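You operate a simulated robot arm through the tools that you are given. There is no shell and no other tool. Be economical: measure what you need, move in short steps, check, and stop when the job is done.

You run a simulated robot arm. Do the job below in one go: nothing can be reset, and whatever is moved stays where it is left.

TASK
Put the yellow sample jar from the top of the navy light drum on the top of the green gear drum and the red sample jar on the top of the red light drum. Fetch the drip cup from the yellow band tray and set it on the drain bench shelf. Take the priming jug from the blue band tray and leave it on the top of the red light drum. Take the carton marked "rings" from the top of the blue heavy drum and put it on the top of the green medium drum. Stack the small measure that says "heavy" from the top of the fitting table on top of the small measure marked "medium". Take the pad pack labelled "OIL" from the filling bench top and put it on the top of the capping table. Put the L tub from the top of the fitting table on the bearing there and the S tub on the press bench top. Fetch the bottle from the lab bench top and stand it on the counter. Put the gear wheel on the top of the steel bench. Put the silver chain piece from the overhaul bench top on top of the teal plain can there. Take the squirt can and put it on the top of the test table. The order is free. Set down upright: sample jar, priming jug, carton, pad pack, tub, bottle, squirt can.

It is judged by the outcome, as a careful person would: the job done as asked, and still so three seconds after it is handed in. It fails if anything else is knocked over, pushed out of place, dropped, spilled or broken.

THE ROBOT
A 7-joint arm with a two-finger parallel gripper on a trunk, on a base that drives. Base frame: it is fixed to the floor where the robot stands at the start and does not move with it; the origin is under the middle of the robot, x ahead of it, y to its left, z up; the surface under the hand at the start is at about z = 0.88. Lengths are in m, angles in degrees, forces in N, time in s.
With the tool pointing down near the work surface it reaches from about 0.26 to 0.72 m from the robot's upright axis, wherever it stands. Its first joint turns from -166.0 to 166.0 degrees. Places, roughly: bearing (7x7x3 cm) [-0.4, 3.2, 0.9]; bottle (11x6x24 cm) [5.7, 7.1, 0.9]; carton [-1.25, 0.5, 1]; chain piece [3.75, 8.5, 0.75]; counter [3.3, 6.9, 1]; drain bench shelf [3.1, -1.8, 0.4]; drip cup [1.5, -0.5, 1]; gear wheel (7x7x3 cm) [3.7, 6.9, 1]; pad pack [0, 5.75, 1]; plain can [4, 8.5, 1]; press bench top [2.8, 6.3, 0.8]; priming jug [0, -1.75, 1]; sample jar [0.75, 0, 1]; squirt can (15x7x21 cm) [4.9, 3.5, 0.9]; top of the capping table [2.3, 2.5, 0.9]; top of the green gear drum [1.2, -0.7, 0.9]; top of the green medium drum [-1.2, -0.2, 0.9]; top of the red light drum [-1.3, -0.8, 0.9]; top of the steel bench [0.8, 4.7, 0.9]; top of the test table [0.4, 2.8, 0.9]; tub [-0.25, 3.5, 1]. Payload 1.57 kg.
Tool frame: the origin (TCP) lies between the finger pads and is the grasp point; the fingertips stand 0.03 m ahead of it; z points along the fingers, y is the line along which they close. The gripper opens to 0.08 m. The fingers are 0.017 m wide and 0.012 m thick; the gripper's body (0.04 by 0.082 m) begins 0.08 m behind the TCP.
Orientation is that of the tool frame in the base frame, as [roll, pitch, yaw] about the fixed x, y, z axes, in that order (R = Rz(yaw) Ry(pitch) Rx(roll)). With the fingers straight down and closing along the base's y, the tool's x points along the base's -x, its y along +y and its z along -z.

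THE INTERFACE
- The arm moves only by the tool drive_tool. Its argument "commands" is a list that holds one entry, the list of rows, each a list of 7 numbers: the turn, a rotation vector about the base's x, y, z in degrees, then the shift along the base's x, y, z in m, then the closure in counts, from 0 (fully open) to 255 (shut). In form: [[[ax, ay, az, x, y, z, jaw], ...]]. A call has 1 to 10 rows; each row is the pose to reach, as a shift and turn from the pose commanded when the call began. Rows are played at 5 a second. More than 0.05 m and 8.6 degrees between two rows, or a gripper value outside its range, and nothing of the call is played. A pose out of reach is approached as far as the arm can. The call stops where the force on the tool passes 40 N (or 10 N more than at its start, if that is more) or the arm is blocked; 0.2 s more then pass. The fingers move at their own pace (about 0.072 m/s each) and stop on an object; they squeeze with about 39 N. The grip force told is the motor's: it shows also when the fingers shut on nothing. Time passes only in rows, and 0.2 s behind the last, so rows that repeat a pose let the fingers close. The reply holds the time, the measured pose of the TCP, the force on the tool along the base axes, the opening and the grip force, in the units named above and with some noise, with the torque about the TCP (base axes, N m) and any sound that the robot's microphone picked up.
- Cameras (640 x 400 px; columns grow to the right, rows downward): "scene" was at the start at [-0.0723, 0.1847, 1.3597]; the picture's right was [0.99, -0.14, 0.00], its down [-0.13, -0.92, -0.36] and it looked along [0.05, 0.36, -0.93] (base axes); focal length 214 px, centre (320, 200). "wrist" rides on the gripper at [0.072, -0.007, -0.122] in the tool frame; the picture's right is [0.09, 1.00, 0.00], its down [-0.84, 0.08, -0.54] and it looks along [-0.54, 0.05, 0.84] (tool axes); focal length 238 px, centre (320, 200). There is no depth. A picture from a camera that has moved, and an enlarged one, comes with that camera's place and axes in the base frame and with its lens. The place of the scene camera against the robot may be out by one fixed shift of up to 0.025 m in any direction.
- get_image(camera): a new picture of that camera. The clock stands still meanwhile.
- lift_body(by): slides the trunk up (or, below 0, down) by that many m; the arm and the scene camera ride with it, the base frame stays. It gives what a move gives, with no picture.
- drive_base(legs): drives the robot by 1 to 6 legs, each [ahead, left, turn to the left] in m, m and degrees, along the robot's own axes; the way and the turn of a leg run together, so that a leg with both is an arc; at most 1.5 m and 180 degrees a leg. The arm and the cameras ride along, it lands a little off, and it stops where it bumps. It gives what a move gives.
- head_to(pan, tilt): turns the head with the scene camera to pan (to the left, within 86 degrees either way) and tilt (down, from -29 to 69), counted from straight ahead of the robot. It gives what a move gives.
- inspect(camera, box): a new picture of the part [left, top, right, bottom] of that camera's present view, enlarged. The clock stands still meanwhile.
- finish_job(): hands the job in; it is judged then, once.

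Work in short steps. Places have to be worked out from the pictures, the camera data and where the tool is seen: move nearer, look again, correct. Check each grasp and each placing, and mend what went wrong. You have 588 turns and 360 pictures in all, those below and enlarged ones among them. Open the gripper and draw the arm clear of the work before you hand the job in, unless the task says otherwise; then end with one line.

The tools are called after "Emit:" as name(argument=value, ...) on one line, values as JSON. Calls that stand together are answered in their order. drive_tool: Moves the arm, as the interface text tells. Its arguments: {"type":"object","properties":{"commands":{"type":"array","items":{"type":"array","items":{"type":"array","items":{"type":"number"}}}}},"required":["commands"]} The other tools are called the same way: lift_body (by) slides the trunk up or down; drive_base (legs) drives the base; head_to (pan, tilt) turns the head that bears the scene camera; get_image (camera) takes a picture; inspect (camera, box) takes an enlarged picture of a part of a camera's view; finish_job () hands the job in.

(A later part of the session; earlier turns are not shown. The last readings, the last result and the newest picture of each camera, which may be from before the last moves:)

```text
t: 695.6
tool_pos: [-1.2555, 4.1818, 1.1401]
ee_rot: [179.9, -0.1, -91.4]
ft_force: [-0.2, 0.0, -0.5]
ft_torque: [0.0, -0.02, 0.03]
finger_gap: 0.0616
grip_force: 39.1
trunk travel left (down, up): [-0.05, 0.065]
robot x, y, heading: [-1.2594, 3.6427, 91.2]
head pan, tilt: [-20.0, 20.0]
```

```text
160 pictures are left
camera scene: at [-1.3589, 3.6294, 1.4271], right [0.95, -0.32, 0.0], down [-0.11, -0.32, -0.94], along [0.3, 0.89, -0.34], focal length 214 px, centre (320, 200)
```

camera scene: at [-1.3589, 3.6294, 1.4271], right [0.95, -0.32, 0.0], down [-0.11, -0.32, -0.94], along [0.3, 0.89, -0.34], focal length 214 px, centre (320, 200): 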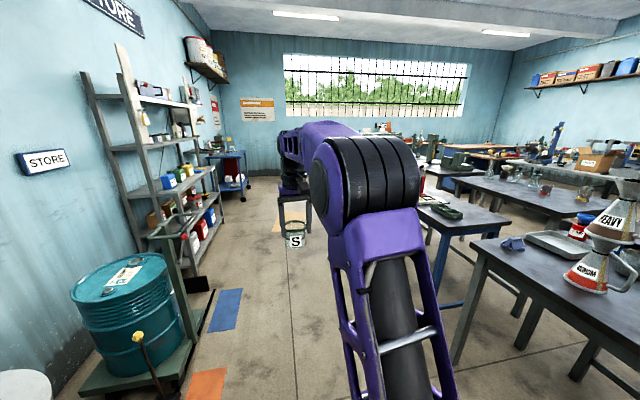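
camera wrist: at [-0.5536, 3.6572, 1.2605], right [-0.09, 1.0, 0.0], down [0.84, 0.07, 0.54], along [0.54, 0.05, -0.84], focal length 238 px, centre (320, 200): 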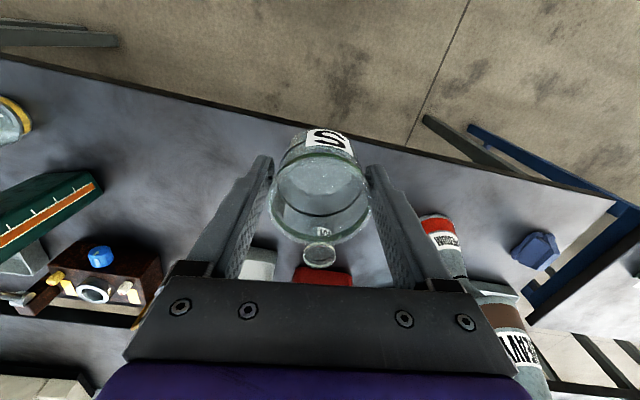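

Emit:
drive_base(legs=[[1.4, 0, 0], [1.0, 0, 0]])

Emit:
head_to(pan=-55, tilt=20)

Emit:
get_image(camera="scene")

Emit:
head_to(pan=10, tilt=20)

Emit:
get_image(camera="scene")

```text
t: 707.5
tool_pos: [-1.2972, 6.6167, 1.1394]
ee_rot: [179.9, 0.0, -91.3]
ft_force: [-0.1, 0.5, -1.6]
ft_torque: [-0.01, 0.01, -0.01]
finger_gap: 0.0617
grip_force: 39.3
trunk travel left (down, up): [-0.05, 0.065]
robot x, y, heading: [-1.2998, 6.0774, 91.0]
head pan, tilt: [-20.0, 20.0]
```

```text
t: 708.5
tool_pos: [-1.2982, 6.6175, 1.1397]
ee_rot: [179.9, 0.0, -91.4]
ft_force: [-0.1, -0.1, -1.1]
ft_torque: [-0.02, 0.02, 0.01]
finger_gap: 0.0615
grip_force: 39.1
trunk travel left (down, up): [-0.05, 0.065]
robot x, y, heading: [-1.3028, 6.0824, 91.2]
head pan, tilt: [-55.0, 20.0]
```

```text
159 pictures are left
camera scene: at [-1.3536, 6.0318, 1.4272], right [0.59, -0.81, 0.0], down [-0.28, -0.2, -0.94], along [0.76, 0.56, -0.34], focal length 214 px, centre (320, 200)
```

scene: 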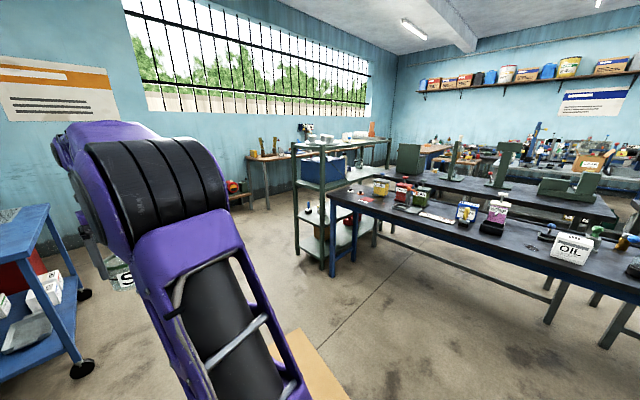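

```text
t: 709.9
tool_pos: [-1.2971, 6.6163, 1.1402]
ee_rot: [179.9, 0.0, -91.3]
ft_force: [0.1, 0.3, 0.2]
ft_torque: [-0.05, 0.0, 0.0]
finger_gap: 0.0614
grip_force: 39.4
trunk travel left (down, up): [-0.05, 0.065]
robot x, y, heading: [-1.3016, 6.0815, 91.4]
head pan, tilt: [10.0, 20.0]
```

```text
158 pictures are left
camera scene: at [-1.4468, 6.0679, 1.4272], right [0.98, 0.2, 0.0], down [0.07, -0.34, -0.94], along [-0.18, 0.92, -0.34], focal length 214 px, centre (320, 200)
```

scene: 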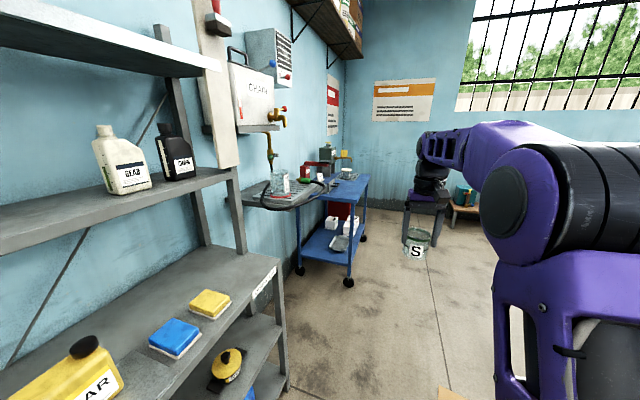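

I see the OIL pad pack on the filling bench's near side (for later). I continue north around the bench end.

Emit:
drive_base(legs=[[1.35, 0, 0], [0, 0, -91]])

Emit:
head_to(pan=0, tilt=22)

Emit:
get_image(camera="scene")

```text
t: 715.6
tool_pos: [-1.3349, 7.8391, 1.1382]
ee_rot: [179.9, -0.2, -90.7]
ft_force: [-0.3, 0.3, -1.5]
ft_torque: [0.0, 0.0, 0.02]
finger_gap: 0.0614
grip_force: 39.0
trunk travel left (down, up): [-0.05, 0.065]
robot x, y, heading: [-1.3347, 7.3035, 92.2]
head pan, tilt: [10.0, 20.0]
stopped in leg 1: the robot was blocked; the commanded pose is now the measured one
```

```text
t: 716.3
tool_pos: [-1.3332, 7.8381, 1.1384]
ee_rot: [179.9, -0.2, -90.7]
ft_force: [0.8, 0.5, -1.2]
ft_torque: [0.0, 0.01, 0.0]
finger_gap: 0.0612
grip_force: 39.3
trunk travel left (down, up): [-0.05, 0.065]
robot x, y, heading: [-1.3313, 7.303, 91.8]
head pan, tilt: [0.0, 22.0]
```

```text
157 pictures are left
camera scene: at [-1.461, 7.2887, 1.424], right [1.0, 0.03, 0.0], down [0.01, -0.37, -0.93], along [-0.03, 0.93, -0.37], focal length 214 px, centre (320, 200)
```

scene: 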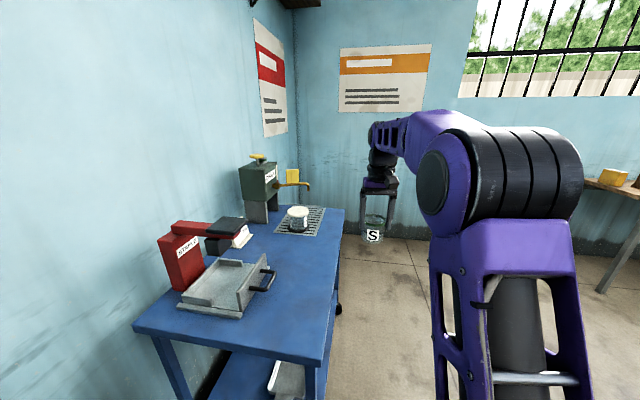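

I touched the blue trolley; I back away right and then turn east.

Emit:
drive_base(legs=[[-0.08, 0, 0], [0, -0.35, 0], [0, 0, -92]])

Emit:
head_to(pan=10, tilt=22)

Emit:
get_image(camera="scene")

```text
t: 724.9
tool_pos: [-0.4456, 7.2111, 1.1383]
ee_rot: [180.0, -0.1, 176.6]
ft_force: [-0.1, -0.5, -0.7]
ft_torque: [0.02, 0.02, 0.02]
finger_gap: 0.0612
grip_force: 39.0
trunk travel left (down, up): [-0.05, 0.065]
robot x, y, heading: [-0.9808, 7.2328, -0.8]
head pan, tilt: [0.0, 22.0]
```

```text
t: 725.6
tool_pos: [-0.4445, 7.2109, 1.1383]
ee_rot: [179.9, -0.1, 176.5]
ft_force: [0.3, -0.4, -0.7]
ft_torque: [-0.02, 0.0, 0.02]
finger_gap: 0.061
grip_force: 39.3
trunk travel left (down, up): [-0.05, 0.065]
robot x, y, heading: [-0.9822, 7.2352, -0.9]
head pan, tilt: [10.0, 22.0]
```

```text
156 pictures are left
camera scene: at [-0.968, 7.3793, 1.424], right [0.16, -0.99, 0.0], down [-0.37, -0.06, -0.93], along [0.92, 0.15, -0.37], focal length 214 px, centre (320, 200)
```

scene: 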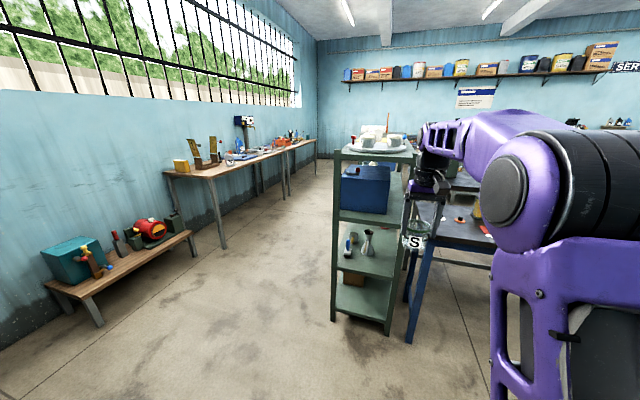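

A clear northern corridor lies ahead. I go along it eastward.

Emit:
drive_base(legs=[[0, 0.72, 0], [1.4, 0, 0], [0.7, 0, 0]])

Emit:
head_to(pan=-30, tilt=22)

Emit:
get_image(camera="scene")

Emit:
head_to(pan=20, tilt=22)

Emit:
get_image(camera="scene")

```text
t: 743.1
tool_pos: [1.6907, 7.9037, 1.1386]
ee_rot: [179.8, -0.2, 176.9]
ft_force: [0.1, 0.7, -0.2]
ft_torque: [-0.02, 0.02, -0.04]
finger_gap: 0.0612
grip_force: 38.3
trunk travel left (down, up): [-0.05, 0.065]
robot x, y, heading: [1.1555, 7.9213, -0.6]
head pan, tilt: [10.0, 22.0]
```

```text
t: 744.1
tool_pos: [1.6921, 7.9049, 1.1385]
ee_rot: [179.9, -0.1, 176.9]
ft_force: [0.2, 0.8, 0.3]
ft_torque: [0.01, -0.03, 0.0]
finger_gap: 0.0612
grip_force: 38.8
trunk travel left (down, up): [-0.05, 0.065]
robot x, y, heading: [1.1569, 7.9247, -0.7]
head pan, tilt: [-30.0, 22.0]
```

```text
155 pictures are left
camera scene: at [1.1564, 8.0064, 1.424], right [-0.51, -0.86, 0.0], down [-0.32, 0.19, -0.93], along [0.8, -0.47, -0.37], focal length 214 px, centre (320, 200)
```

scene: 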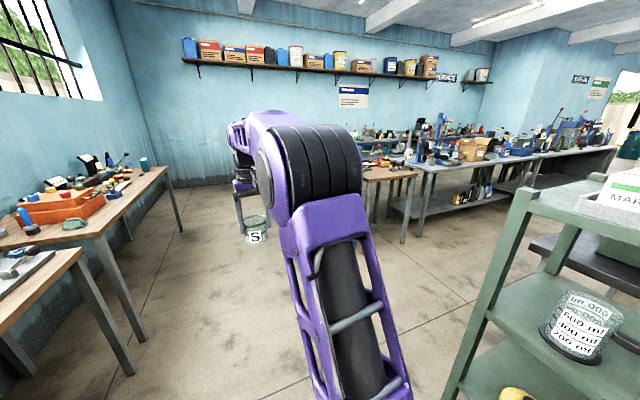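

```text
t: 745.3
tool_pos: [1.6907, 7.9031, 1.1385]
ee_rot: [179.9, -0.2, 176.8]
ft_force: [0.1, 0.1, -1.9]
ft_torque: [0.02, 0.0, 0.0]
finger_gap: 0.0611
grip_force: 39.3
trunk travel left (down, up): [-0.05, 0.065]
robot x, y, heading: [1.154, 7.9244, -0.3]
head pan, tilt: [20.0, 22.0]
```

```text
154 pictures are left
camera scene: at [1.1639, 8.0844, 1.424], right [0.33, -0.94, 0.0], down [-0.35, -0.12, -0.93], along [0.87, 0.31, -0.37], focal length 214 px, centre (320, 200)
```

scene: 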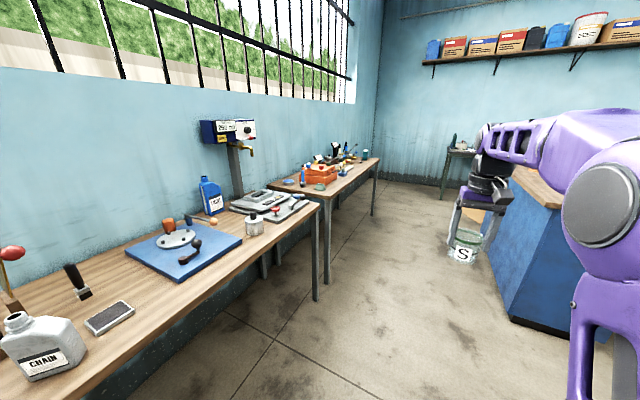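

Emit:
drive_base(legs=[[0.75, -0.15, 0]])

Emit:
head_to(pan=-35, tilt=28)

Emit:
get_image(camera="scene")

```text
t: 749.5
tool_pos: [2.4483, 7.7389, 1.1396]
ee_rot: [179.9, -0.1, 176.4]
ft_force: [0.6, -0.6, 0.1]
ft_torque: [-0.01, 0.04, 0.0]
finger_gap: 0.061
grip_force: 38.7
trunk travel left (down, up): [-0.05, 0.065]
robot x, y, heading: [1.9139, 7.7654, -1.2]
head pan, tilt: [20.0, 22.0]
```

```text
t: 750.7
tool_pos: [2.4491, 7.7388, 1.1371]
ee_rot: [179.9, 0.0, 176.6]
ft_force: [0.1, 0.6, -1.4]
ft_torque: [0.04, -0.02, 0.01]
finger_gap: 0.0609
grip_force: 39.2
trunk travel left (down, up): [-0.05, 0.065]
robot x, y, heading: [1.9119, 7.764, -0.7]
head pan, tilt: [-35.0, 28.0]
```

```text
153 pictures are left
camera scene: at [1.9085, 7.8411, 1.4143], right [-0.59, -0.81, 0.0], down [-0.38, 0.28, -0.88], along [0.71, -0.52, -0.47], focal length 214 px, centre (320, 200)
```

scene: 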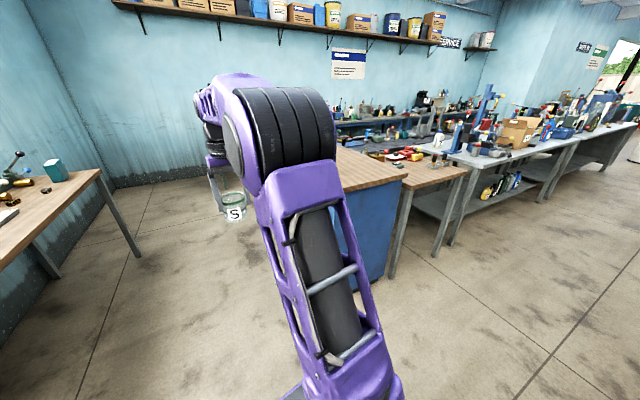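

Press bench (wood top, x≈2.5–3, y≈6.0–6.6) is next to the blue counter. I strafe south opposite it.

Emit:
drive_base(legs=[[0, -1.4, 0]])

Emit:
head_to(pan=15, tilt=35)

Emit:
get_image(camera="scene")

Emit:
get_image(camera="wrist")

```text
t: 764.4
tool_pos: [2.4411, 6.3518, 1.1403]
ee_rot: [179.9, -0.1, 177.8]
ft_force: [0.3, -0.6, -1.1]
ft_torque: [0.03, 0.0, 0.01]
finger_gap: 0.0607
grip_force: 38.8
trunk travel left (down, up): [-0.05, 0.065]
robot x, y, heading: [1.9032, 6.365, 0.5]
head pan, tilt: [-35.0, 28.0]
```

```text
t: 765.6
tool_pos: [2.4398, 6.3517, 1.1385]
ee_rot: [-180.0, -0.1, 177.8]
ft_force: [-0.1, 0.8, -0.4]
ft_torque: [0.01, 0.04, -0.04]
finger_gap: 0.0609
grip_force: 39.6
trunk travel left (down, up): [-0.05, 0.065]
robot x, y, heading: [1.9014, 6.3606, 0.6]
head pan, tilt: [15.0, 35.0]
```

```text
152 pictures are left
camera scene: at [1.9081, 6.5141, 1.4034], right [0.26, -0.96, 0.0], down [-0.55, -0.15, -0.82], along [0.79, 0.22, -0.57], focal length 214 px, centre (320, 200)
```

scene: 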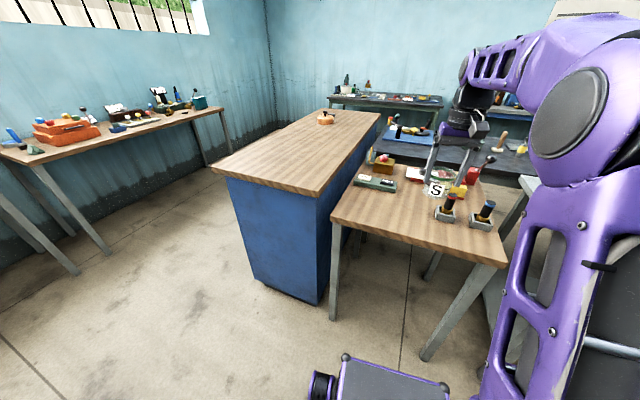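

```text
151 pictures are left
camera wrist: at [2.369, 6.3471, 1.2599], right [-0.05, 1.0, 0.0], down [0.84, 0.05, 0.54], along [0.54, 0.03, -0.84], focal length 238 px, centre (320, 200)
```

wrist: 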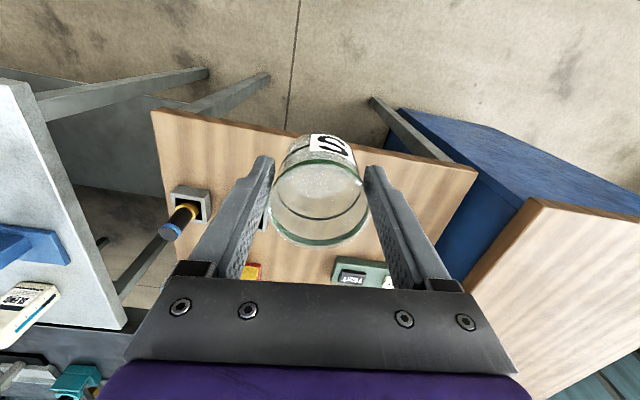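

Free spot near (2.65, 6.47) on the press bench. Drive 0.15 m closer and extend.

Emit:
drive_base(legs=[[0.12, 0.08, 0]])

Emit:
drive_tool(commands=[[[0, 0, 0, 0.03, 0.01, -0.03, 255], [0, 0, 0, 0.06, 0.02, -0.06, 255], [0, 0, 0, 0.085, 0.03, -0.095, 255], [0, 0, 0, 0.09, 0.04, -0.14, 255], [0, 0, 0, 0.09, 0.04, -0.18, 255], [0, 0, 0, 0.09, 0.04, -0.22, 255], [0, 0, 0, 0.09, 0.04, -0.255, 255]]])

Emit:
get_image(camera="wrist")

```text
t: 767.0
tool_pos: [2.5585, 6.4321, 1.1391]
ee_rot: [179.9, 0.0, 177.9]
ft_force: [-0.2, -0.5, -1.6]
ft_torque: [0.0, 0.04, 0.0]
finger_gap: 0.0608
grip_force: 39.2
trunk travel left (down, up): [-0.05, 0.065]
robot x, y, heading: [2.0213, 6.4487, 0.3]
head pan, tilt: [15.0, 35.0]
```

```text
t: 768.5
tool_pos: [2.6534, 6.4716, 0.9155]
ee_rot: [179.8, 1.2, 178.0]
ft_force: [-0.5, -1.0, 15.3]
ft_torque: [0.01, 0.0, 0.06]
finger_gap: 0.0607
grip_force: 38.8
trunk travel left (down, up): [-0.05, 0.065]
robot x, y, heading: [2.0244, 6.4432, 0.3]
head pan, tilt: [15.0, 35.0]
stopped in row 7: the force on the tool passed its limit at 43 N (the readings are from after the stop); the commanded pose is now the measured one
```

```text
150 pictures are left
camera wrist: at [2.5789, 6.4676, 1.0345], right [-0.06, 1.0, 0.0], down [0.83, 0.05, 0.56], along [0.56, 0.03, -0.83], focal length 238 px, centre (320, 200)
```

wrist: 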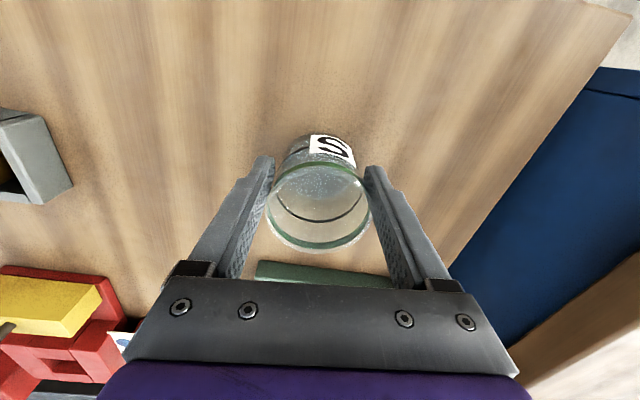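

The bench is higher than expected; contact made. Release and rise.

Emit:
drive_tool(commands=[[[0, 0, 0, 0, 0, 0.002, 255], [0, 0, 0, 0, 0, 0.002, 120], [0, 0, 0, 0, 0, 0.002, 0], [0, 0, 0, 0, 0, 0.002, 0]]])

Emit:
drive_tool(commands=[[[0, 0, 0, 0, 0, 0.04, 0], [0, 0, 0, 0, 0, 0.085, 0], [0, 0, 0, 0, 0, 0.13, 0], [0, 0, 0, -0.03, 0, 0.17, 0], [0, 0, 0, -0.06, 0, 0.21, 0]]])

Emit:
get_image(camera="wrist")

Emit:
inspect(camera="scene", box=[240, 60, 440, 200])

```text
t: 769.5
tool_pos: [2.6519, 6.4716, 0.9132]
ee_rot: [179.8, 0.7, 177.9]
ft_force: [1.5, 0.9, -0.1]
ft_torque: [0.05, 0.0, -0.01]
finger_gap: 0.0801
grip_force: 0.2
trunk travel left (down, up): [-0.05, 0.065]
robot x, y, heading: [2.0224, 6.4424, 0.4]
head pan, tilt: [15.0, 35.0]
```

```text
t: 770.7
tool_pos: [2.5941, 6.4725, 1.1214]
ee_rot: [179.9, 0.8, 177.9]
ft_force: [0.0, -0.2, 0.6]
ft_torque: [0.0, 0.04, 0.02]
finger_gap: 0.0801
grip_force: 0.1
trunk travel left (down, up): [-0.05, 0.065]
robot x, y, heading: [2.0207, 6.4432, 0.4]
head pan, tilt: [15.0, 35.0]
```

```text
149 pictures are left
camera wrist: at [2.5214, 6.4676, 1.242], right [-0.05, 1.0, 0.0], down [0.83, 0.04, 0.55], along [0.55, 0.03, -0.83], focal length 238 px, centre (320, 200)
```

wrist: 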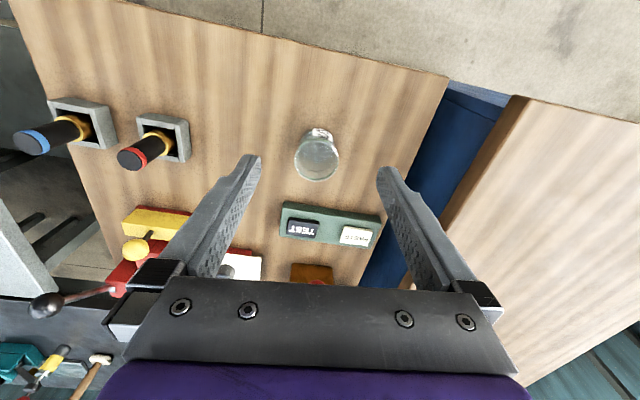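

```text
2.86 times, centred on (340, 130) of scene
camera zoom: at [2.0257, 6.5944, 1.4033], right [0.27, -0.96, 0.0], down [-0.55, -0.15, -0.82], along [0.79, 0.22, -0.57], focal length 613 px, centre (263, 400)
```

zoom: 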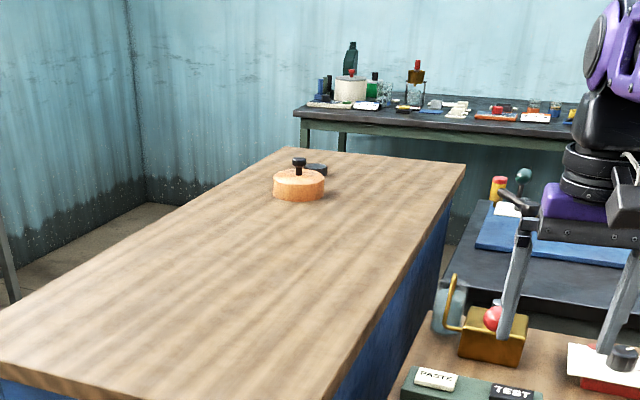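

S tub placed. Now I zoom on the counter for the gear wheel and on the lab bench.

Emit:
inspect(camera="scene", box=[310, 100, 370, 145])

Emit:
inspect(camera="scene", box=[330, 65, 450, 115])

```text
8.89 times, centred on (340, 122) of scene
camera zoom: at [2.0257, 6.5944, 1.4033], right [0.27, -0.96, 0.0], down [-0.55, -0.15, -0.82], along [0.79, 0.22, -0.57], focal length 1906 px, centre (142, 889)
```

zoom: 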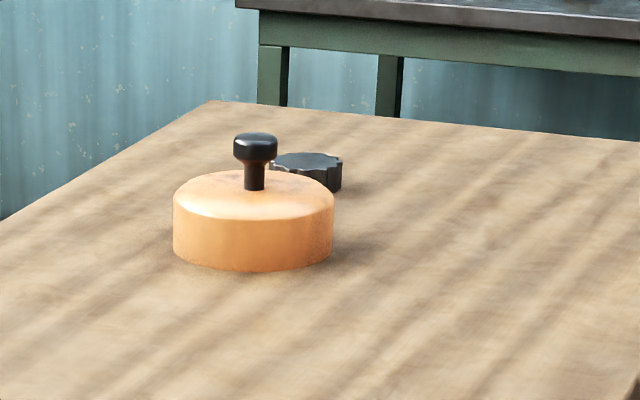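

```text
5.33 times, centred on (390, 90) of scene
camera zoom: at [2.0257, 6.5944, 1.4033], right [0.27, -0.96, 0.0], down [-0.55, -0.15, -0.82], along [0.79, 0.22, -0.57], focal length 1144 px, centre (-53, 787)
```

zoom: 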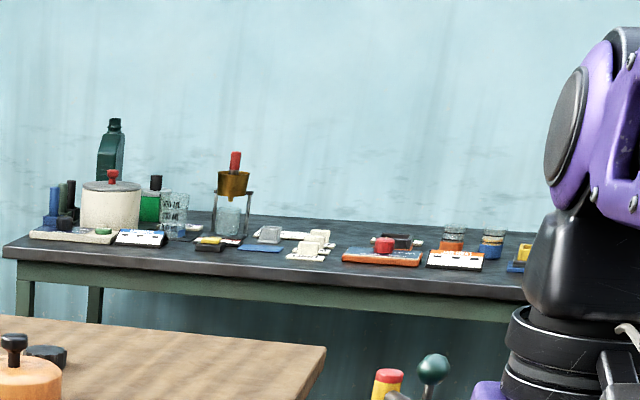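

The gear wheel is the black gear behind the orange press; the bottle is the dark green one on the far lab bench. I go around the counter's east end.

Emit:
drive_base(legs=[[-0.08, 0, 0], [0, 1.4, 0], [1.3, 0, 0]])

Emit:
head_to(pan=10, tilt=28)

Emit:
get_image(camera="scene")

Emit:
get_image(camera="wrist")

```text
t: 791.2
tool_pos: [3.8243, 7.8727, 1.1212]
ee_rot: [179.8, 0.8, 178.0]
ft_force: [0.1, 0.0, 0.5]
ft_torque: [0.0, 0.03, -0.02]
finger_gap: 0.08
grip_force: 0.2
trunk travel left (down, up): [-0.05, 0.065]
robot x, y, heading: [3.253, 7.8444, 0.6]
head pan, tilt: [15.0, 35.0]
```

```text
t: 791.8
tool_pos: [3.8254, 7.8737, 1.1218]
ee_rot: [179.9, 0.7, 178.0]
ft_force: [-0.1, 0.6, -0.5]
ft_torque: [0.0, 0.0, 0.0]
finger_gap: 0.0801
grip_force: 0.0
trunk travel left (down, up): [-0.05, 0.065]
robot x, y, heading: [3.2503, 7.8427, 0.7]
head pan, tilt: [10.0, 28.0]
```

```text
145 pictures are left
camera scene: at [3.2593, 7.9875, 1.4143], right [0.18, -0.98, 0.0], down [-0.46, -0.09, -0.88], along [0.87, 0.16, -0.47], focal length 214 px, centre (320, 200)
```

scene: 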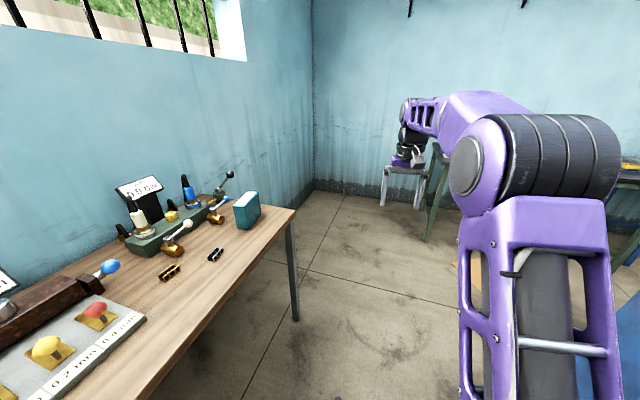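

```text
144 pictures are left
camera wrist: at [3.751, 7.8688, 1.2418], right [-0.06, 1.0, 0.0], down [0.83, 0.05, 0.55], along [0.55, 0.03, -0.83], focal length 238 px, centre (320, 200)
```

wrist: 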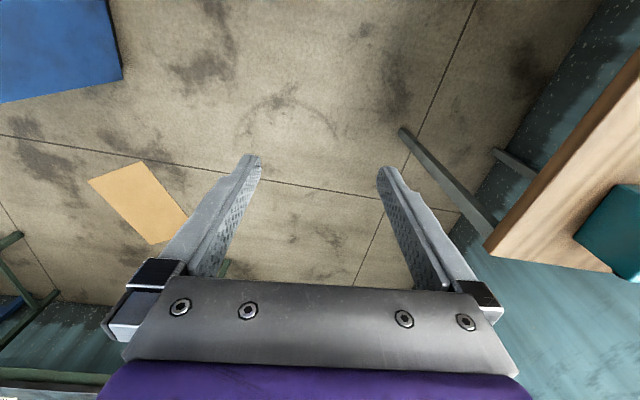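

Emit:
inspect(camera="scene", box=[90, 160, 310, 330])

```text
2.35 times, centred on (200, 245) of scene
camera zoom: at [3.2593, 7.9875, 1.4143], right [0.18, -0.98, 0.0], down [-0.46, -0.09, -0.88], along [0.87, 0.16, -0.47], focal length 505 px, centre (602, 94)
```

zoom: 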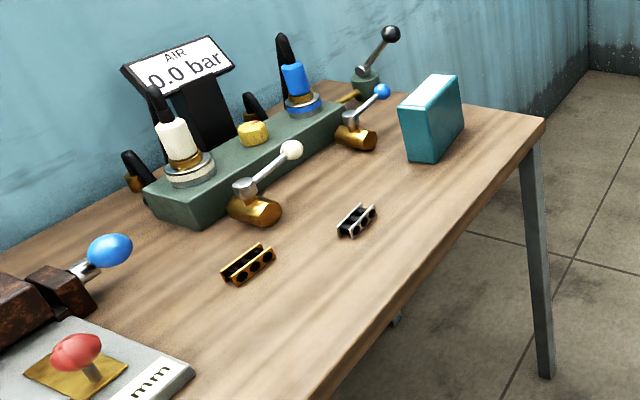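

Silver chain piece at about (3.78, 8.47), teal can at about (3.99, 8.44). I move opposite them and turn to face north.

Emit:
drive_base(legs=[[0.58, -0.03, 0], [0, 0, 89]])

Emit:
get_image(camera="wrist")

```text
t: 799.0
tool_pos: [3.8089, 8.3928, 1.1219]
ee_rot: [179.8, 0.8, -93.0]
ft_force: [0.8, 0.4, 0.9]
ft_torque: [0.0, 0.0, -0.02]
finger_gap: 0.0801
grip_force: 0.0
trunk travel left (down, up): [-0.05, 0.065]
robot x, y, heading: [3.8314, 7.8205, 89.8]
head pan, tilt: [10.0, 28.0]
```

```text
142 pictures are left
camera wrist: at [3.812, 8.3194, 1.2417], right [-1.0, -0.04, 0.0], down [-0.03, 0.83, 0.55], along [-0.02, 0.55, -0.83], focal length 238 px, centre (320, 200)
```

wrist: 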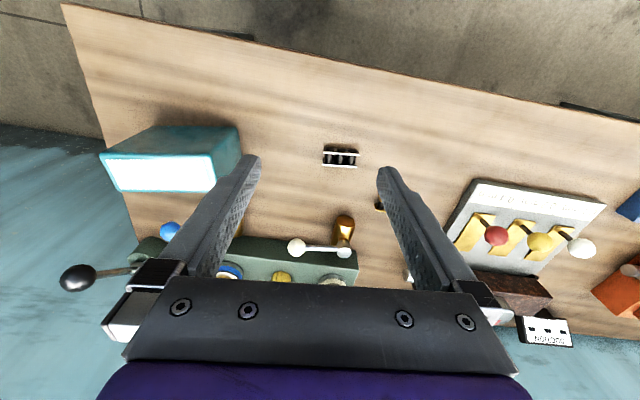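

Emit:
inspect(camera="wrist", box=[90, 110, 410, 230])

```text
2.00 times, centred on (250, 170) of wrist
camera zoom: at [3.812, 8.3194, 1.2417], right [-1.0, -0.04, 0.0], down [-0.03, 0.83, 0.55], along [-0.02, 0.55, -0.83], focal length 477 px, centre (460, 260)
```

zoom: 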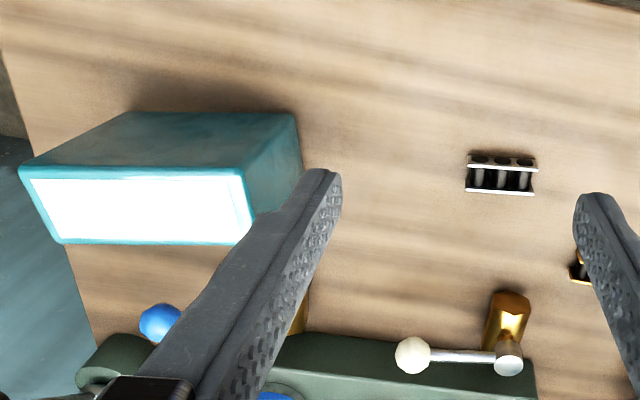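

Emit:
drive_tool(commands=[[[0, 0, 0, -0.018, 0.04, -0.015, 0], [0, 0, 0, -0.037, 0.082, -0.035, 0], [0, 0, 0, -0.037, 0.082, -0.08, 0], [0, 0, 0, -0.037, 0.082, -0.125, 0], [0, 0, 0, -0.037, 0.082, -0.165, 0]]])

Emit:
get_image(camera="wrist")

```text
refused: row 2 steps farther than a row can; nothing moved
```

```text
140 pictures are left
camera wrist: at [3.812, 8.3194, 1.2417], right [-1.0, -0.04, 0.0], down [-0.03, 0.83, 0.55], along [-0.02, 0.55, -0.83], focal length 238 px, centre (320, 200)
```

wrist: 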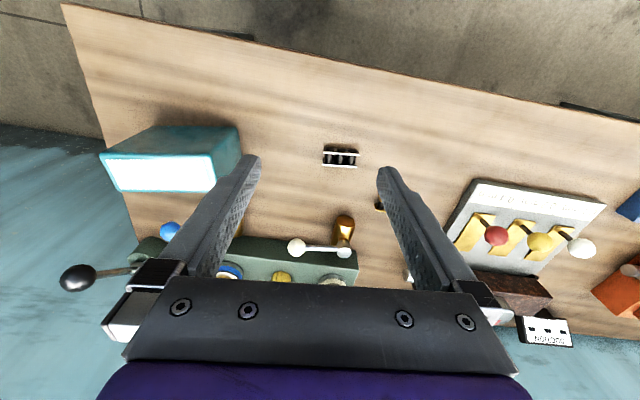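

Emit:
drive_tool(commands=[[[0, 0, 0, -0.012, 0.03, -0.01, 0], [0, 0, 0, -0.025, 0.06, -0.025, 0], [0, 0, 0, -0.037, 0.082, -0.055, 0], [0, 0, 0, -0.037, 0.082, -0.1, 0], [0, 0, 0, -0.037, 0.082, -0.14, 0], [0, 0, 0, -0.037, 0.082, -0.17, 0]]])

Emit:
get_image(camera="wrist")

```text
t: 800.4
tool_pos: [3.7718, 8.4732, 0.9519]
ee_rot: [179.7, 0.8, -93.0]
ft_force: [0.3, 0.1, 0.4]
ft_torque: [-0.01, -0.01, 0.04]
finger_gap: 0.0801
grip_force: 0.0
trunk travel left (down, up): [-0.05, 0.065]
robot x, y, heading: [3.8275, 7.8207, 89.5]
head pan, tilt: [10.0, 28.0]
```

```text
139 pictures are left
camera wrist: at [3.7745, 8.3997, 1.0711], right [-1.0, -0.04, 0.0], down [-0.03, 0.83, 0.55], along [-0.02, 0.55, -0.83], focal length 238 px, centre (320, 200)
```

wrist: 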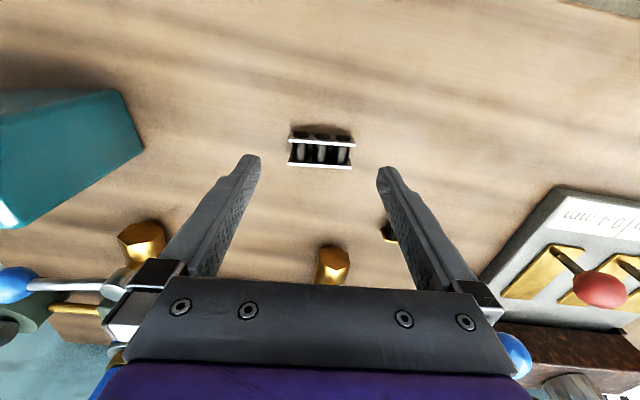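

Emit:
drive_tool(commands=[[[0, 0, 0, 0, 0.004, -0.025, 0], [0, 0, 0, 0, 0.004, -0.038, 0], [0, 0, 0, 0, 0.004, -0.044, 0], [0, 0, 0, 0, 0.004, -0.048, 0]]])

Emit:
get_image(camera="wrist")

```text
t: 801.4
tool_pos: [3.7711, 8.4795, 0.904]
ee_rot: [179.8, 0.8, -93.0]
ft_force: [-0.7, 0.5, 0.2]
ft_torque: [0.0, 0.0, -0.01]
finger_gap: 0.08
grip_force: 0.0
trunk travel left (down, up): [-0.05, 0.065]
robot x, y, heading: [3.8303, 7.8214, 89.2]
head pan, tilt: [10.0, 28.0]
```

```text
138 pictures are left
camera wrist: at [3.7748, 8.4058, 1.0236], right [-1.0, -0.04, 0.0], down [-0.03, 0.83, 0.55], along [-0.02, 0.55, -0.83], focal length 238 px, centre (320, 200)
```

wrist: 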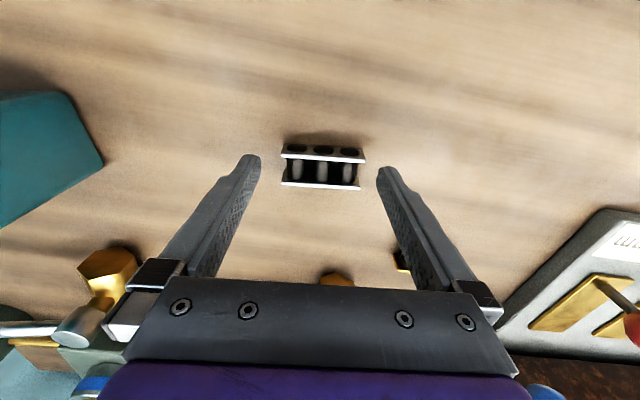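

Emit:
drive_tool(commands=[[[0, 0, 0, 0, 0.001, -0.004, 0], [0, 0, 0, 0, 0.001, -0.007, 0], [0, 0, 0, 0, 0.001, -0.009, 0], [0, 0, 0, 0, 0.001, -0.011, 0]]])

```text
t: 802.4
tool_pos: [3.7704, 8.4796, 0.8915]
ee_rot: [179.9, 0.9, -93.1]
ft_force: [0.0, 0.4, 0.5]
ft_torque: [0.0, 0.01, -0.04]
finger_gap: 0.0799
grip_force: 0.2
trunk travel left (down, up): [-0.05, 0.065]
robot x, y, heading: [3.8303, 7.8174, 89.3]
head pan, tilt: [10.0, 28.0]
```

Still no bench contact; close the jaws on the piece.

Emit:
drive_tool(commands=[[[0, 0, 0, 0, 0, 0, 60], [0, 0, 0, 0, 0, 0, 150], [0, 0, 0, 0, 0, 0, 255], [0, 0, 0, 0, 0, 0, 255]]])

Emit:
get_image(camera="wrist")

```text
t: 803.4
tool_pos: [3.7719, 8.4798, 0.8916]
ee_rot: [179.8, 0.7, -93.1]
ft_force: [0.2, -0.5, -0.5]
ft_torque: [0.0, 0.06, -0.04]
finger_gap: 0.0591
grip_force: 39.2
trunk travel left (down, up): [-0.05, 0.065]
robot x, y, heading: [3.8293, 7.8179, 89.6]
head pan, tilt: [10.0, 28.0]
```

```text
137 pictures are left
camera wrist: at [3.7747, 8.4066, 1.0119], right [-1.0, -0.04, 0.0], down [-0.03, 0.83, 0.55], along [-0.02, 0.55, -0.83], focal length 238 px, centre (320, 200)
```

wrist: 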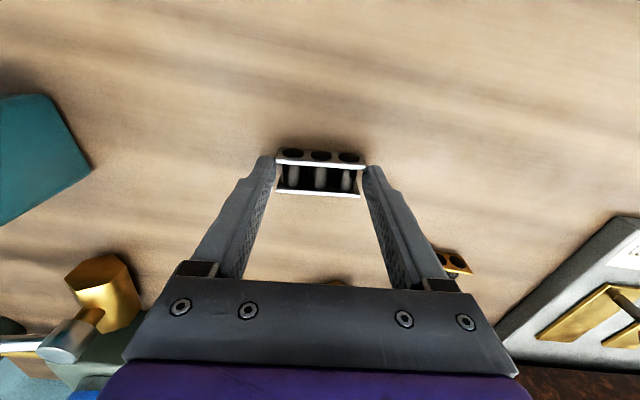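

Gripped. Lift and carry above the teal can.

Emit:
drive_tool(commands=[[[0, 0, 0, 0, 0, 0.045, 255], [0, 0, 0, 0, 0, 0.09, 255], [0, 0, 0, 0, 0, 0.135, 255], [0, 0, 0, 0.03, 0, 0.17, 255], [0, 0, 0, 0.075, -0.004, 0.175, 255], [0, 0, 0, 0.12, -0.008, 0.175, 255], [0, 0, 0, 0.165, -0.012, 0.175, 255], [0, 0, 0, 0.2, -0.015, 0.175, 255], [0, 0, 0, 0.226, -0.018, 0.175, 255]]])

Emit:
get_image(camera="wrist")

```text
t: 805.4
tool_pos: [3.9994, 8.4628, 1.0685]
ee_rot: [179.8, 0.8, -93.0]
ft_force: [0.6, 0.5, -0.7]
ft_torque: [-0.03, -0.05, 0.0]
finger_gap: 0.0592
grip_force: 38.6
trunk travel left (down, up): [-0.05, 0.065]
robot x, y, heading: [3.8293, 7.8203, 89.8]
head pan, tilt: [10.0, 28.0]
```

```text
136 pictures are left
camera wrist: at [4.0025, 8.389, 1.1887], right [-1.0, -0.04, 0.0], down [-0.03, 0.83, 0.55], along [-0.02, 0.55, -0.83], focal length 238 px, centre (320, 200)
```

wrist: 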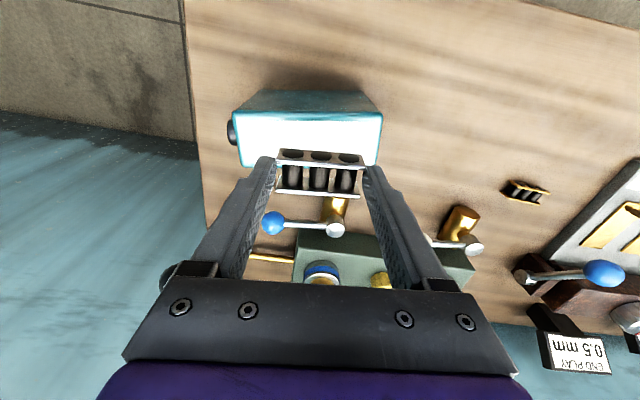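

Well aligned. Lower onto the can.

Emit:
drive_tool(commands=[[[0, 0, 0, 0.005, -0.001, -0.02, 255], [0, 0, 0, 0.006, -0.001, -0.038, 255], [0, 0, 0, 0.006, -0.001, -0.044, 255], [0, 0, 0, 0.006, -0.001, -0.049, 255], [0, 0, 0, 0.006, -0.001, -0.053, 255]]])

Emit:
get_image(camera="wrist")

```text
t: 806.6
tool_pos: [4.0045, 8.4603, 1.0147]
ee_rot: [179.8, 0.8, -93.0]
ft_force: [-0.7, -0.1, -2.0]
ft_torque: [0.0, -0.01, -0.02]
finger_gap: 0.0593
grip_force: 39.0
trunk travel left (down, up): [-0.05, 0.065]
robot x, y, heading: [3.8286, 7.8162, 89.6]
head pan, tilt: [10.0, 28.0]
```

```text
135 pictures are left
camera wrist: at [4.0073, 8.388, 1.134], right [-1.0, -0.04, 0.0], down [-0.03, 0.83, 0.55], along [-0.02, 0.55, -0.83], focal length 238 px, centre (320, 200)
```

wrist: 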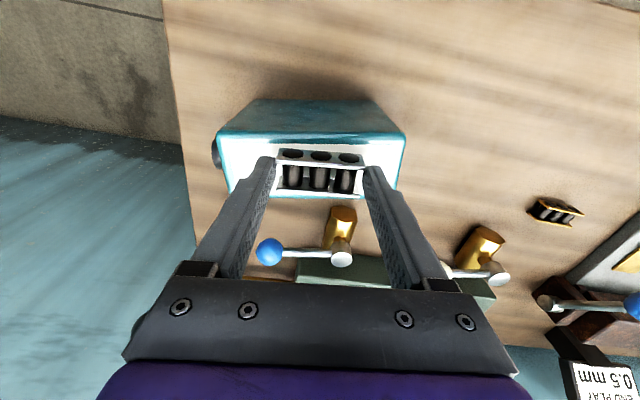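

Emit:
drive_tool(commands=[[[0, 0, 0, 0, -0.001, -0.003, 255], [0, 0, 0, 0, -0.001, -0.006, 255], [0, 0, 0, 0, -0.001, -0.009, 255], [0, 0, 0, 0, -0.001, -0.012, 255], [0, 0, 0, 0, -0.001, -0.015, 255]]])

Emit:
get_image(camera="wrist")

```text
t: 807.8
tool_pos: [4.0029, 8.4598, 1.0049]
ee_rot: [180.0, 1.4, -93.0]
ft_force: [1.7, 2.2, 34.7]
ft_torque: [0.03, -0.05, 0.0]
finger_gap: 0.0594
grip_force: 39.1
trunk travel left (down, up): [-0.05, 0.065]
robot x, y, heading: [3.8319, 7.8176, 89.5]
head pan, tilt: [10.0, 28.0]
```

```text
134 pictures are left
camera wrist: at [4.007, 8.3848, 1.1236], right [-1.0, -0.04, 0.0], down [-0.03, 0.83, 0.56], along [-0.02, 0.56, -0.83], focal length 238 px, centre (320, 200)
```

wrist: 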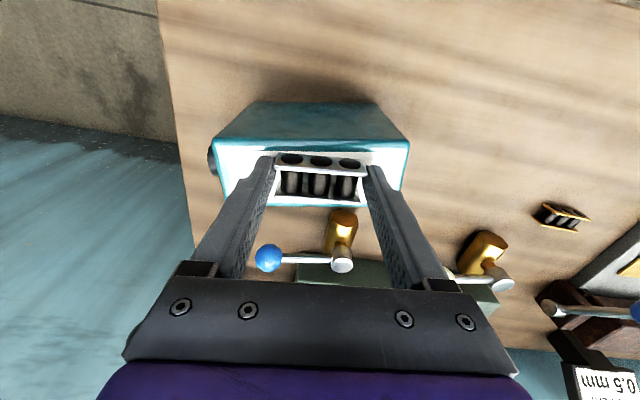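

Emit:
drive_tool(commands=[[[0, 0, 0, 0, 0, 0.006, 255], [0, 0, 0, 0, -0.003, 0.008, 255], [0, 0, 0, 0, -0.004, 0.006, 255], [0, 0, 0, 0, -0.004, 0.004, 255], [0, 0, 0, 0, -0.004, 0.004, 150], [0, 0, 0, 0, -0.004, 0.004, 60], [0, 0, 0, 0, -0.004, 0.004, 0], [0, 0, 0, 0, -0.004, 0.004, 0]]])

Emit:
drive_tool(commands=[[[0, 0, 0, 0, 0, 0.04, 0], [0, 0, 0, 0, 0, 0.085, 0], [0, 0, 0, 0, -0.03, 0.11, 0], [0, 0, 0, 0, -0.07, 0.13, 0]]])

Emit:
inspect(camera="wrist", box=[160, 60, 480, 260])

```text
t: 809.6
tool_pos: [4.0038, 8.4561, 1.0028]
ee_rot: [179.8, 0.7, -93.0]
ft_force: [0.2, 0.7, 0.2]
ft_torque: [0.01, -0.01, -0.04]
finger_gap: 0.0801
grip_force: 0.0
trunk travel left (down, up): [-0.05, 0.065]
robot x, y, heading: [3.83, 7.817, 89.5]
head pan, tilt: [10.0, 28.0]
```

```text
t: 810.6
tool_pos: [4.0046, 8.3869, 1.1347]
ee_rot: [179.8, 0.8, -93.0]
ft_force: [0.3, 0.7, -0.6]
ft_torque: [-0.03, 0.01, -0.02]
finger_gap: 0.0798
grip_force: 0.1
trunk travel left (down, up): [-0.05, 0.065]
robot x, y, heading: [3.8286, 7.8209, 89.4]
head pan, tilt: [10.0, 28.0]
```

```text
2.00 times, centred on (320, 160) of wrist
camera zoom: at [4.0079, 8.3132, 1.2548], right [-1.0, -0.04, 0.0], down [-0.03, 0.83, 0.55], along [-0.02, 0.55, -0.83], focal length 477 px, centre (320, 280)
```

zoom: 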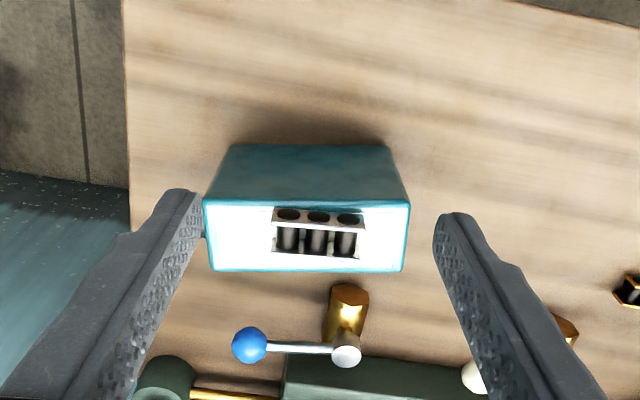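

The chain piece rests on the teal can. Next the bottle: turn east and approach the lab bench.

Emit:
drive_tool(commands=[[[0, 0, 0, -0.04, 0, 0.01, 0], [0, 0, 0, -0.085, 0, 0.01, 0], [0, 0, 0, -0.13, 0, 0.01, 0], [0, 0, 0, -0.17, 0, 0.01, 0]]])

Emit:
drive_base(legs=[[-0.08, 0, 0], [0, 0, -90], [0.75, 0, 0]])

Emit:
head_to(pan=-20, tilt=28)

Emit:
get_image(camera="scene")

```text
t: 811.6
tool_pos: [3.8338, 8.3866, 1.1456]
ee_rot: [179.8, 0.7, -93.0]
ft_force: [0.0, 0.6, -0.6]
ft_torque: [0.03, 0.01, 0.0]
finger_gap: 0.0802
grip_force: 0.1
trunk travel left (down, up): [-0.05, 0.065]
robot x, y, heading: [3.8296, 7.8196, 89.4]
head pan, tilt: [10.0, 28.0]
```

```text
t: 820.2
tool_pos: [5.1404, 7.7351, 1.1427]
ee_rot: [179.9, 0.7, 177.3]
ft_force: [-0.5, 0.2, -0.2]
ft_torque: [-0.02, -0.02, 0.02]
finger_gap: 0.0798
grip_force: 0.1
trunk travel left (down, up): [-0.05, 0.065]
robot x, y, heading: [4.5698, 7.7368, 0.2]
head pan, tilt: [10.0, 28.0]
```

```text
t: 821.2
tool_pos: [5.139, 7.7354, 1.1448]
ee_rot: [179.9, 0.8, 177.4]
ft_force: [0.7, 0.3, -0.3]
ft_torque: [0.01, 0.02, -0.02]
finger_gap: 0.08
grip_force: 0.1
trunk travel left (down, up): [-0.05, 0.065]
robot x, y, heading: [4.5675, 7.7374, -0.4]
head pan, tilt: [-20.0, 28.0]
```

```text
132 pictures are left
camera scene: at [4.5785, 7.8353, 1.4143], right [-0.34, -0.94, 0.0], down [-0.44, 0.16, -0.88], along [0.83, -0.3, -0.47], focal length 214 px, centre (320, 200)
```

scene: 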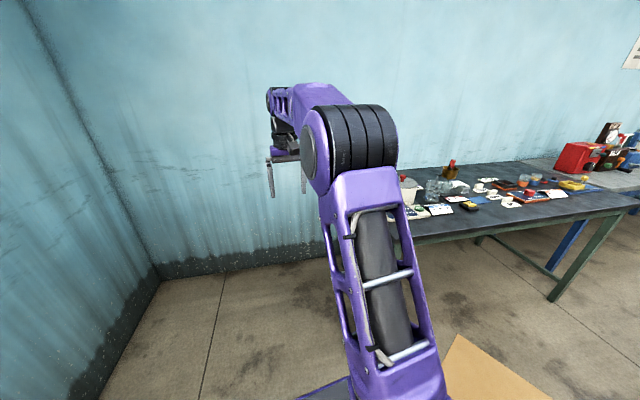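

Emit:
drive_base(legs=[[-0.1, -0.55, 0]])

Emit:
head_to(pan=12, tilt=28)

Emit:
get_image(camera="scene")

Emit:
get_image(camera="wrist")

```text
t: 827.0
tool_pos: [5.0426, 7.1891, 1.1456]
ee_rot: [179.9, 0.8, 177.9]
ft_force: [0.7, -0.7, -0.9]
ft_torque: [0.03, -0.01, 0.01]
finger_gap: 0.0799
grip_force: 0.1
trunk travel left (down, up): [-0.05, 0.065]
robot x, y, heading: [4.4763, 7.1811, 0.4]
head pan, tilt: [-20.0, 28.0]
```

```text
t: 828.0
tool_pos: [5.0414, 7.1876, 1.144]
ee_rot: [-180.0, 0.8, 177.9]
ft_force: [-0.4, -0.1, 0.5]
ft_torque: [0.02, -0.02, -0.01]
finger_gap: 0.0801
grip_force: 0.1
trunk travel left (down, up): [-0.05, 0.065]
robot x, y, heading: [4.4751, 7.1828, 0.5]
head pan, tilt: [12.0, 28.0]
```

```text
131 pictures are left
camera scene: at [4.4825, 7.3311, 1.4143], right [0.22, -0.98, 0.0], down [-0.46, -0.1, -0.88], along [0.86, 0.19, -0.47], focal length 214 px, centre (320, 200)
```

scene: 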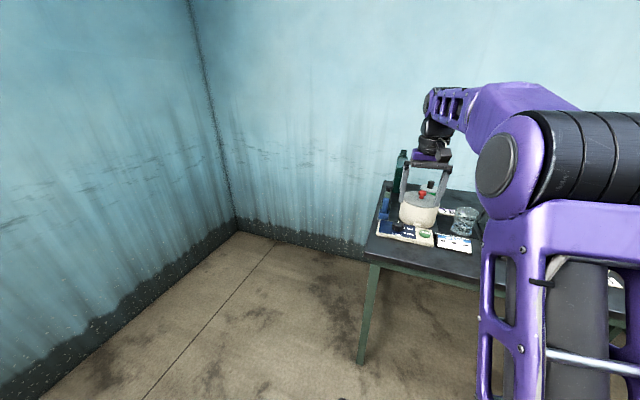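

```text
130 pictures are left
camera wrist: at [4.9682, 7.1837, 1.2641], right [-0.06, 1.0, 0.0], down [0.83, 0.05, 0.55], along [0.55, 0.03, -0.83], focal length 238 px, centre (320, 200)
```

wrist: 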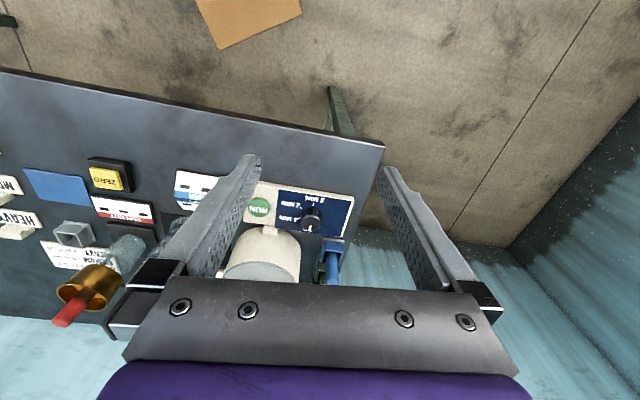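

The bottle is best reached from the bench's north side. I go north, turn to face south, and strafe east.

Emit:
drive_base(legs=[[0, 0.8, 0], [0.25, 0, 0], [0, 0, -90], [0, 0.75, 0]])

Emit:
head_to(pan=5, tilt=35)

Emit:
get_image(camera="scene")

Emit:
get_image(camera="wrist")

```text
t: 848.9
tool_pos: [5.4886, 7.4429, 1.144]
ee_rot: [179.9, 0.8, 88.5]
ft_force: [1.2, -0.2, 0.5]
ft_torque: [-0.01, -0.03, -0.02]
finger_gap: 0.0801
grip_force: 0.0
trunk travel left (down, up): [-0.05, 0.065]
robot x, y, heading: [5.4761, 8.0086, -88.7]
head pan, tilt: [12.0, 28.0]
```

```text
t: 849.5
tool_pos: [5.4888, 7.4426, 1.1431]
ee_rot: [179.9, 0.7, 88.4]
ft_force: [0.0, 0.8, -0.2]
ft_torque: [-0.02, -0.01, -0.03]
finger_gap: 0.0799
grip_force: 0.0
trunk travel left (down, up): [-0.05, 0.065]
robot x, y, heading: [5.4786, 8.0091, -89.3]
head pan, tilt: [5.0, 35.0]
```

```text
129 pictures are left
camera scene: at [5.6364, 8.0039, 1.4034], right [-0.99, -0.1, 0.0], down [-0.06, 0.57, -0.82], along [0.09, -0.81, -0.57], focal length 214 px, centre (320, 200)
```

scene: 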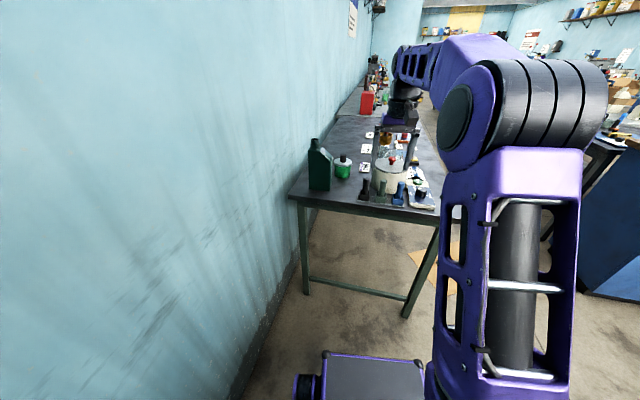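

```text
128 pictures are left
camera wrist: at [5.4842, 7.5163, 1.264], right [1.0, 0.06, 0.0], down [0.05, -0.83, 0.55], along [0.04, -0.55, -0.83], focal length 238 px, centre (320, 200)
```

wrist: 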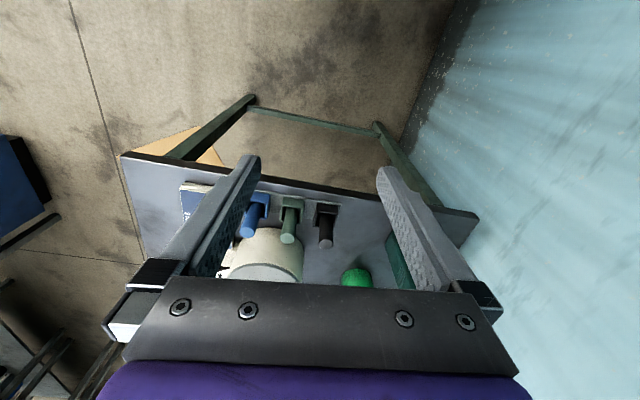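

Emit:
inspect(camera="scene", box=[270, 110, 400, 215])

```text
3.81 times, centred on (335, 162) of scene
camera zoom: at [5.6364, 8.0039, 1.4034], right [-0.99, -0.1, 0.0], down [-0.06, 0.57, -0.82], along [0.09, -0.81, -0.57], focal length 817 px, centre (263, 343)
```

zoom: 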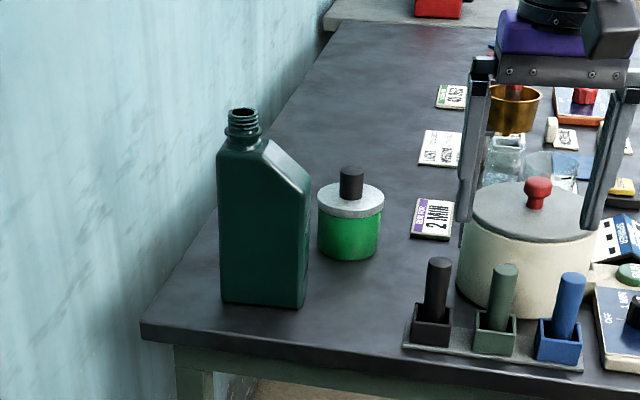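

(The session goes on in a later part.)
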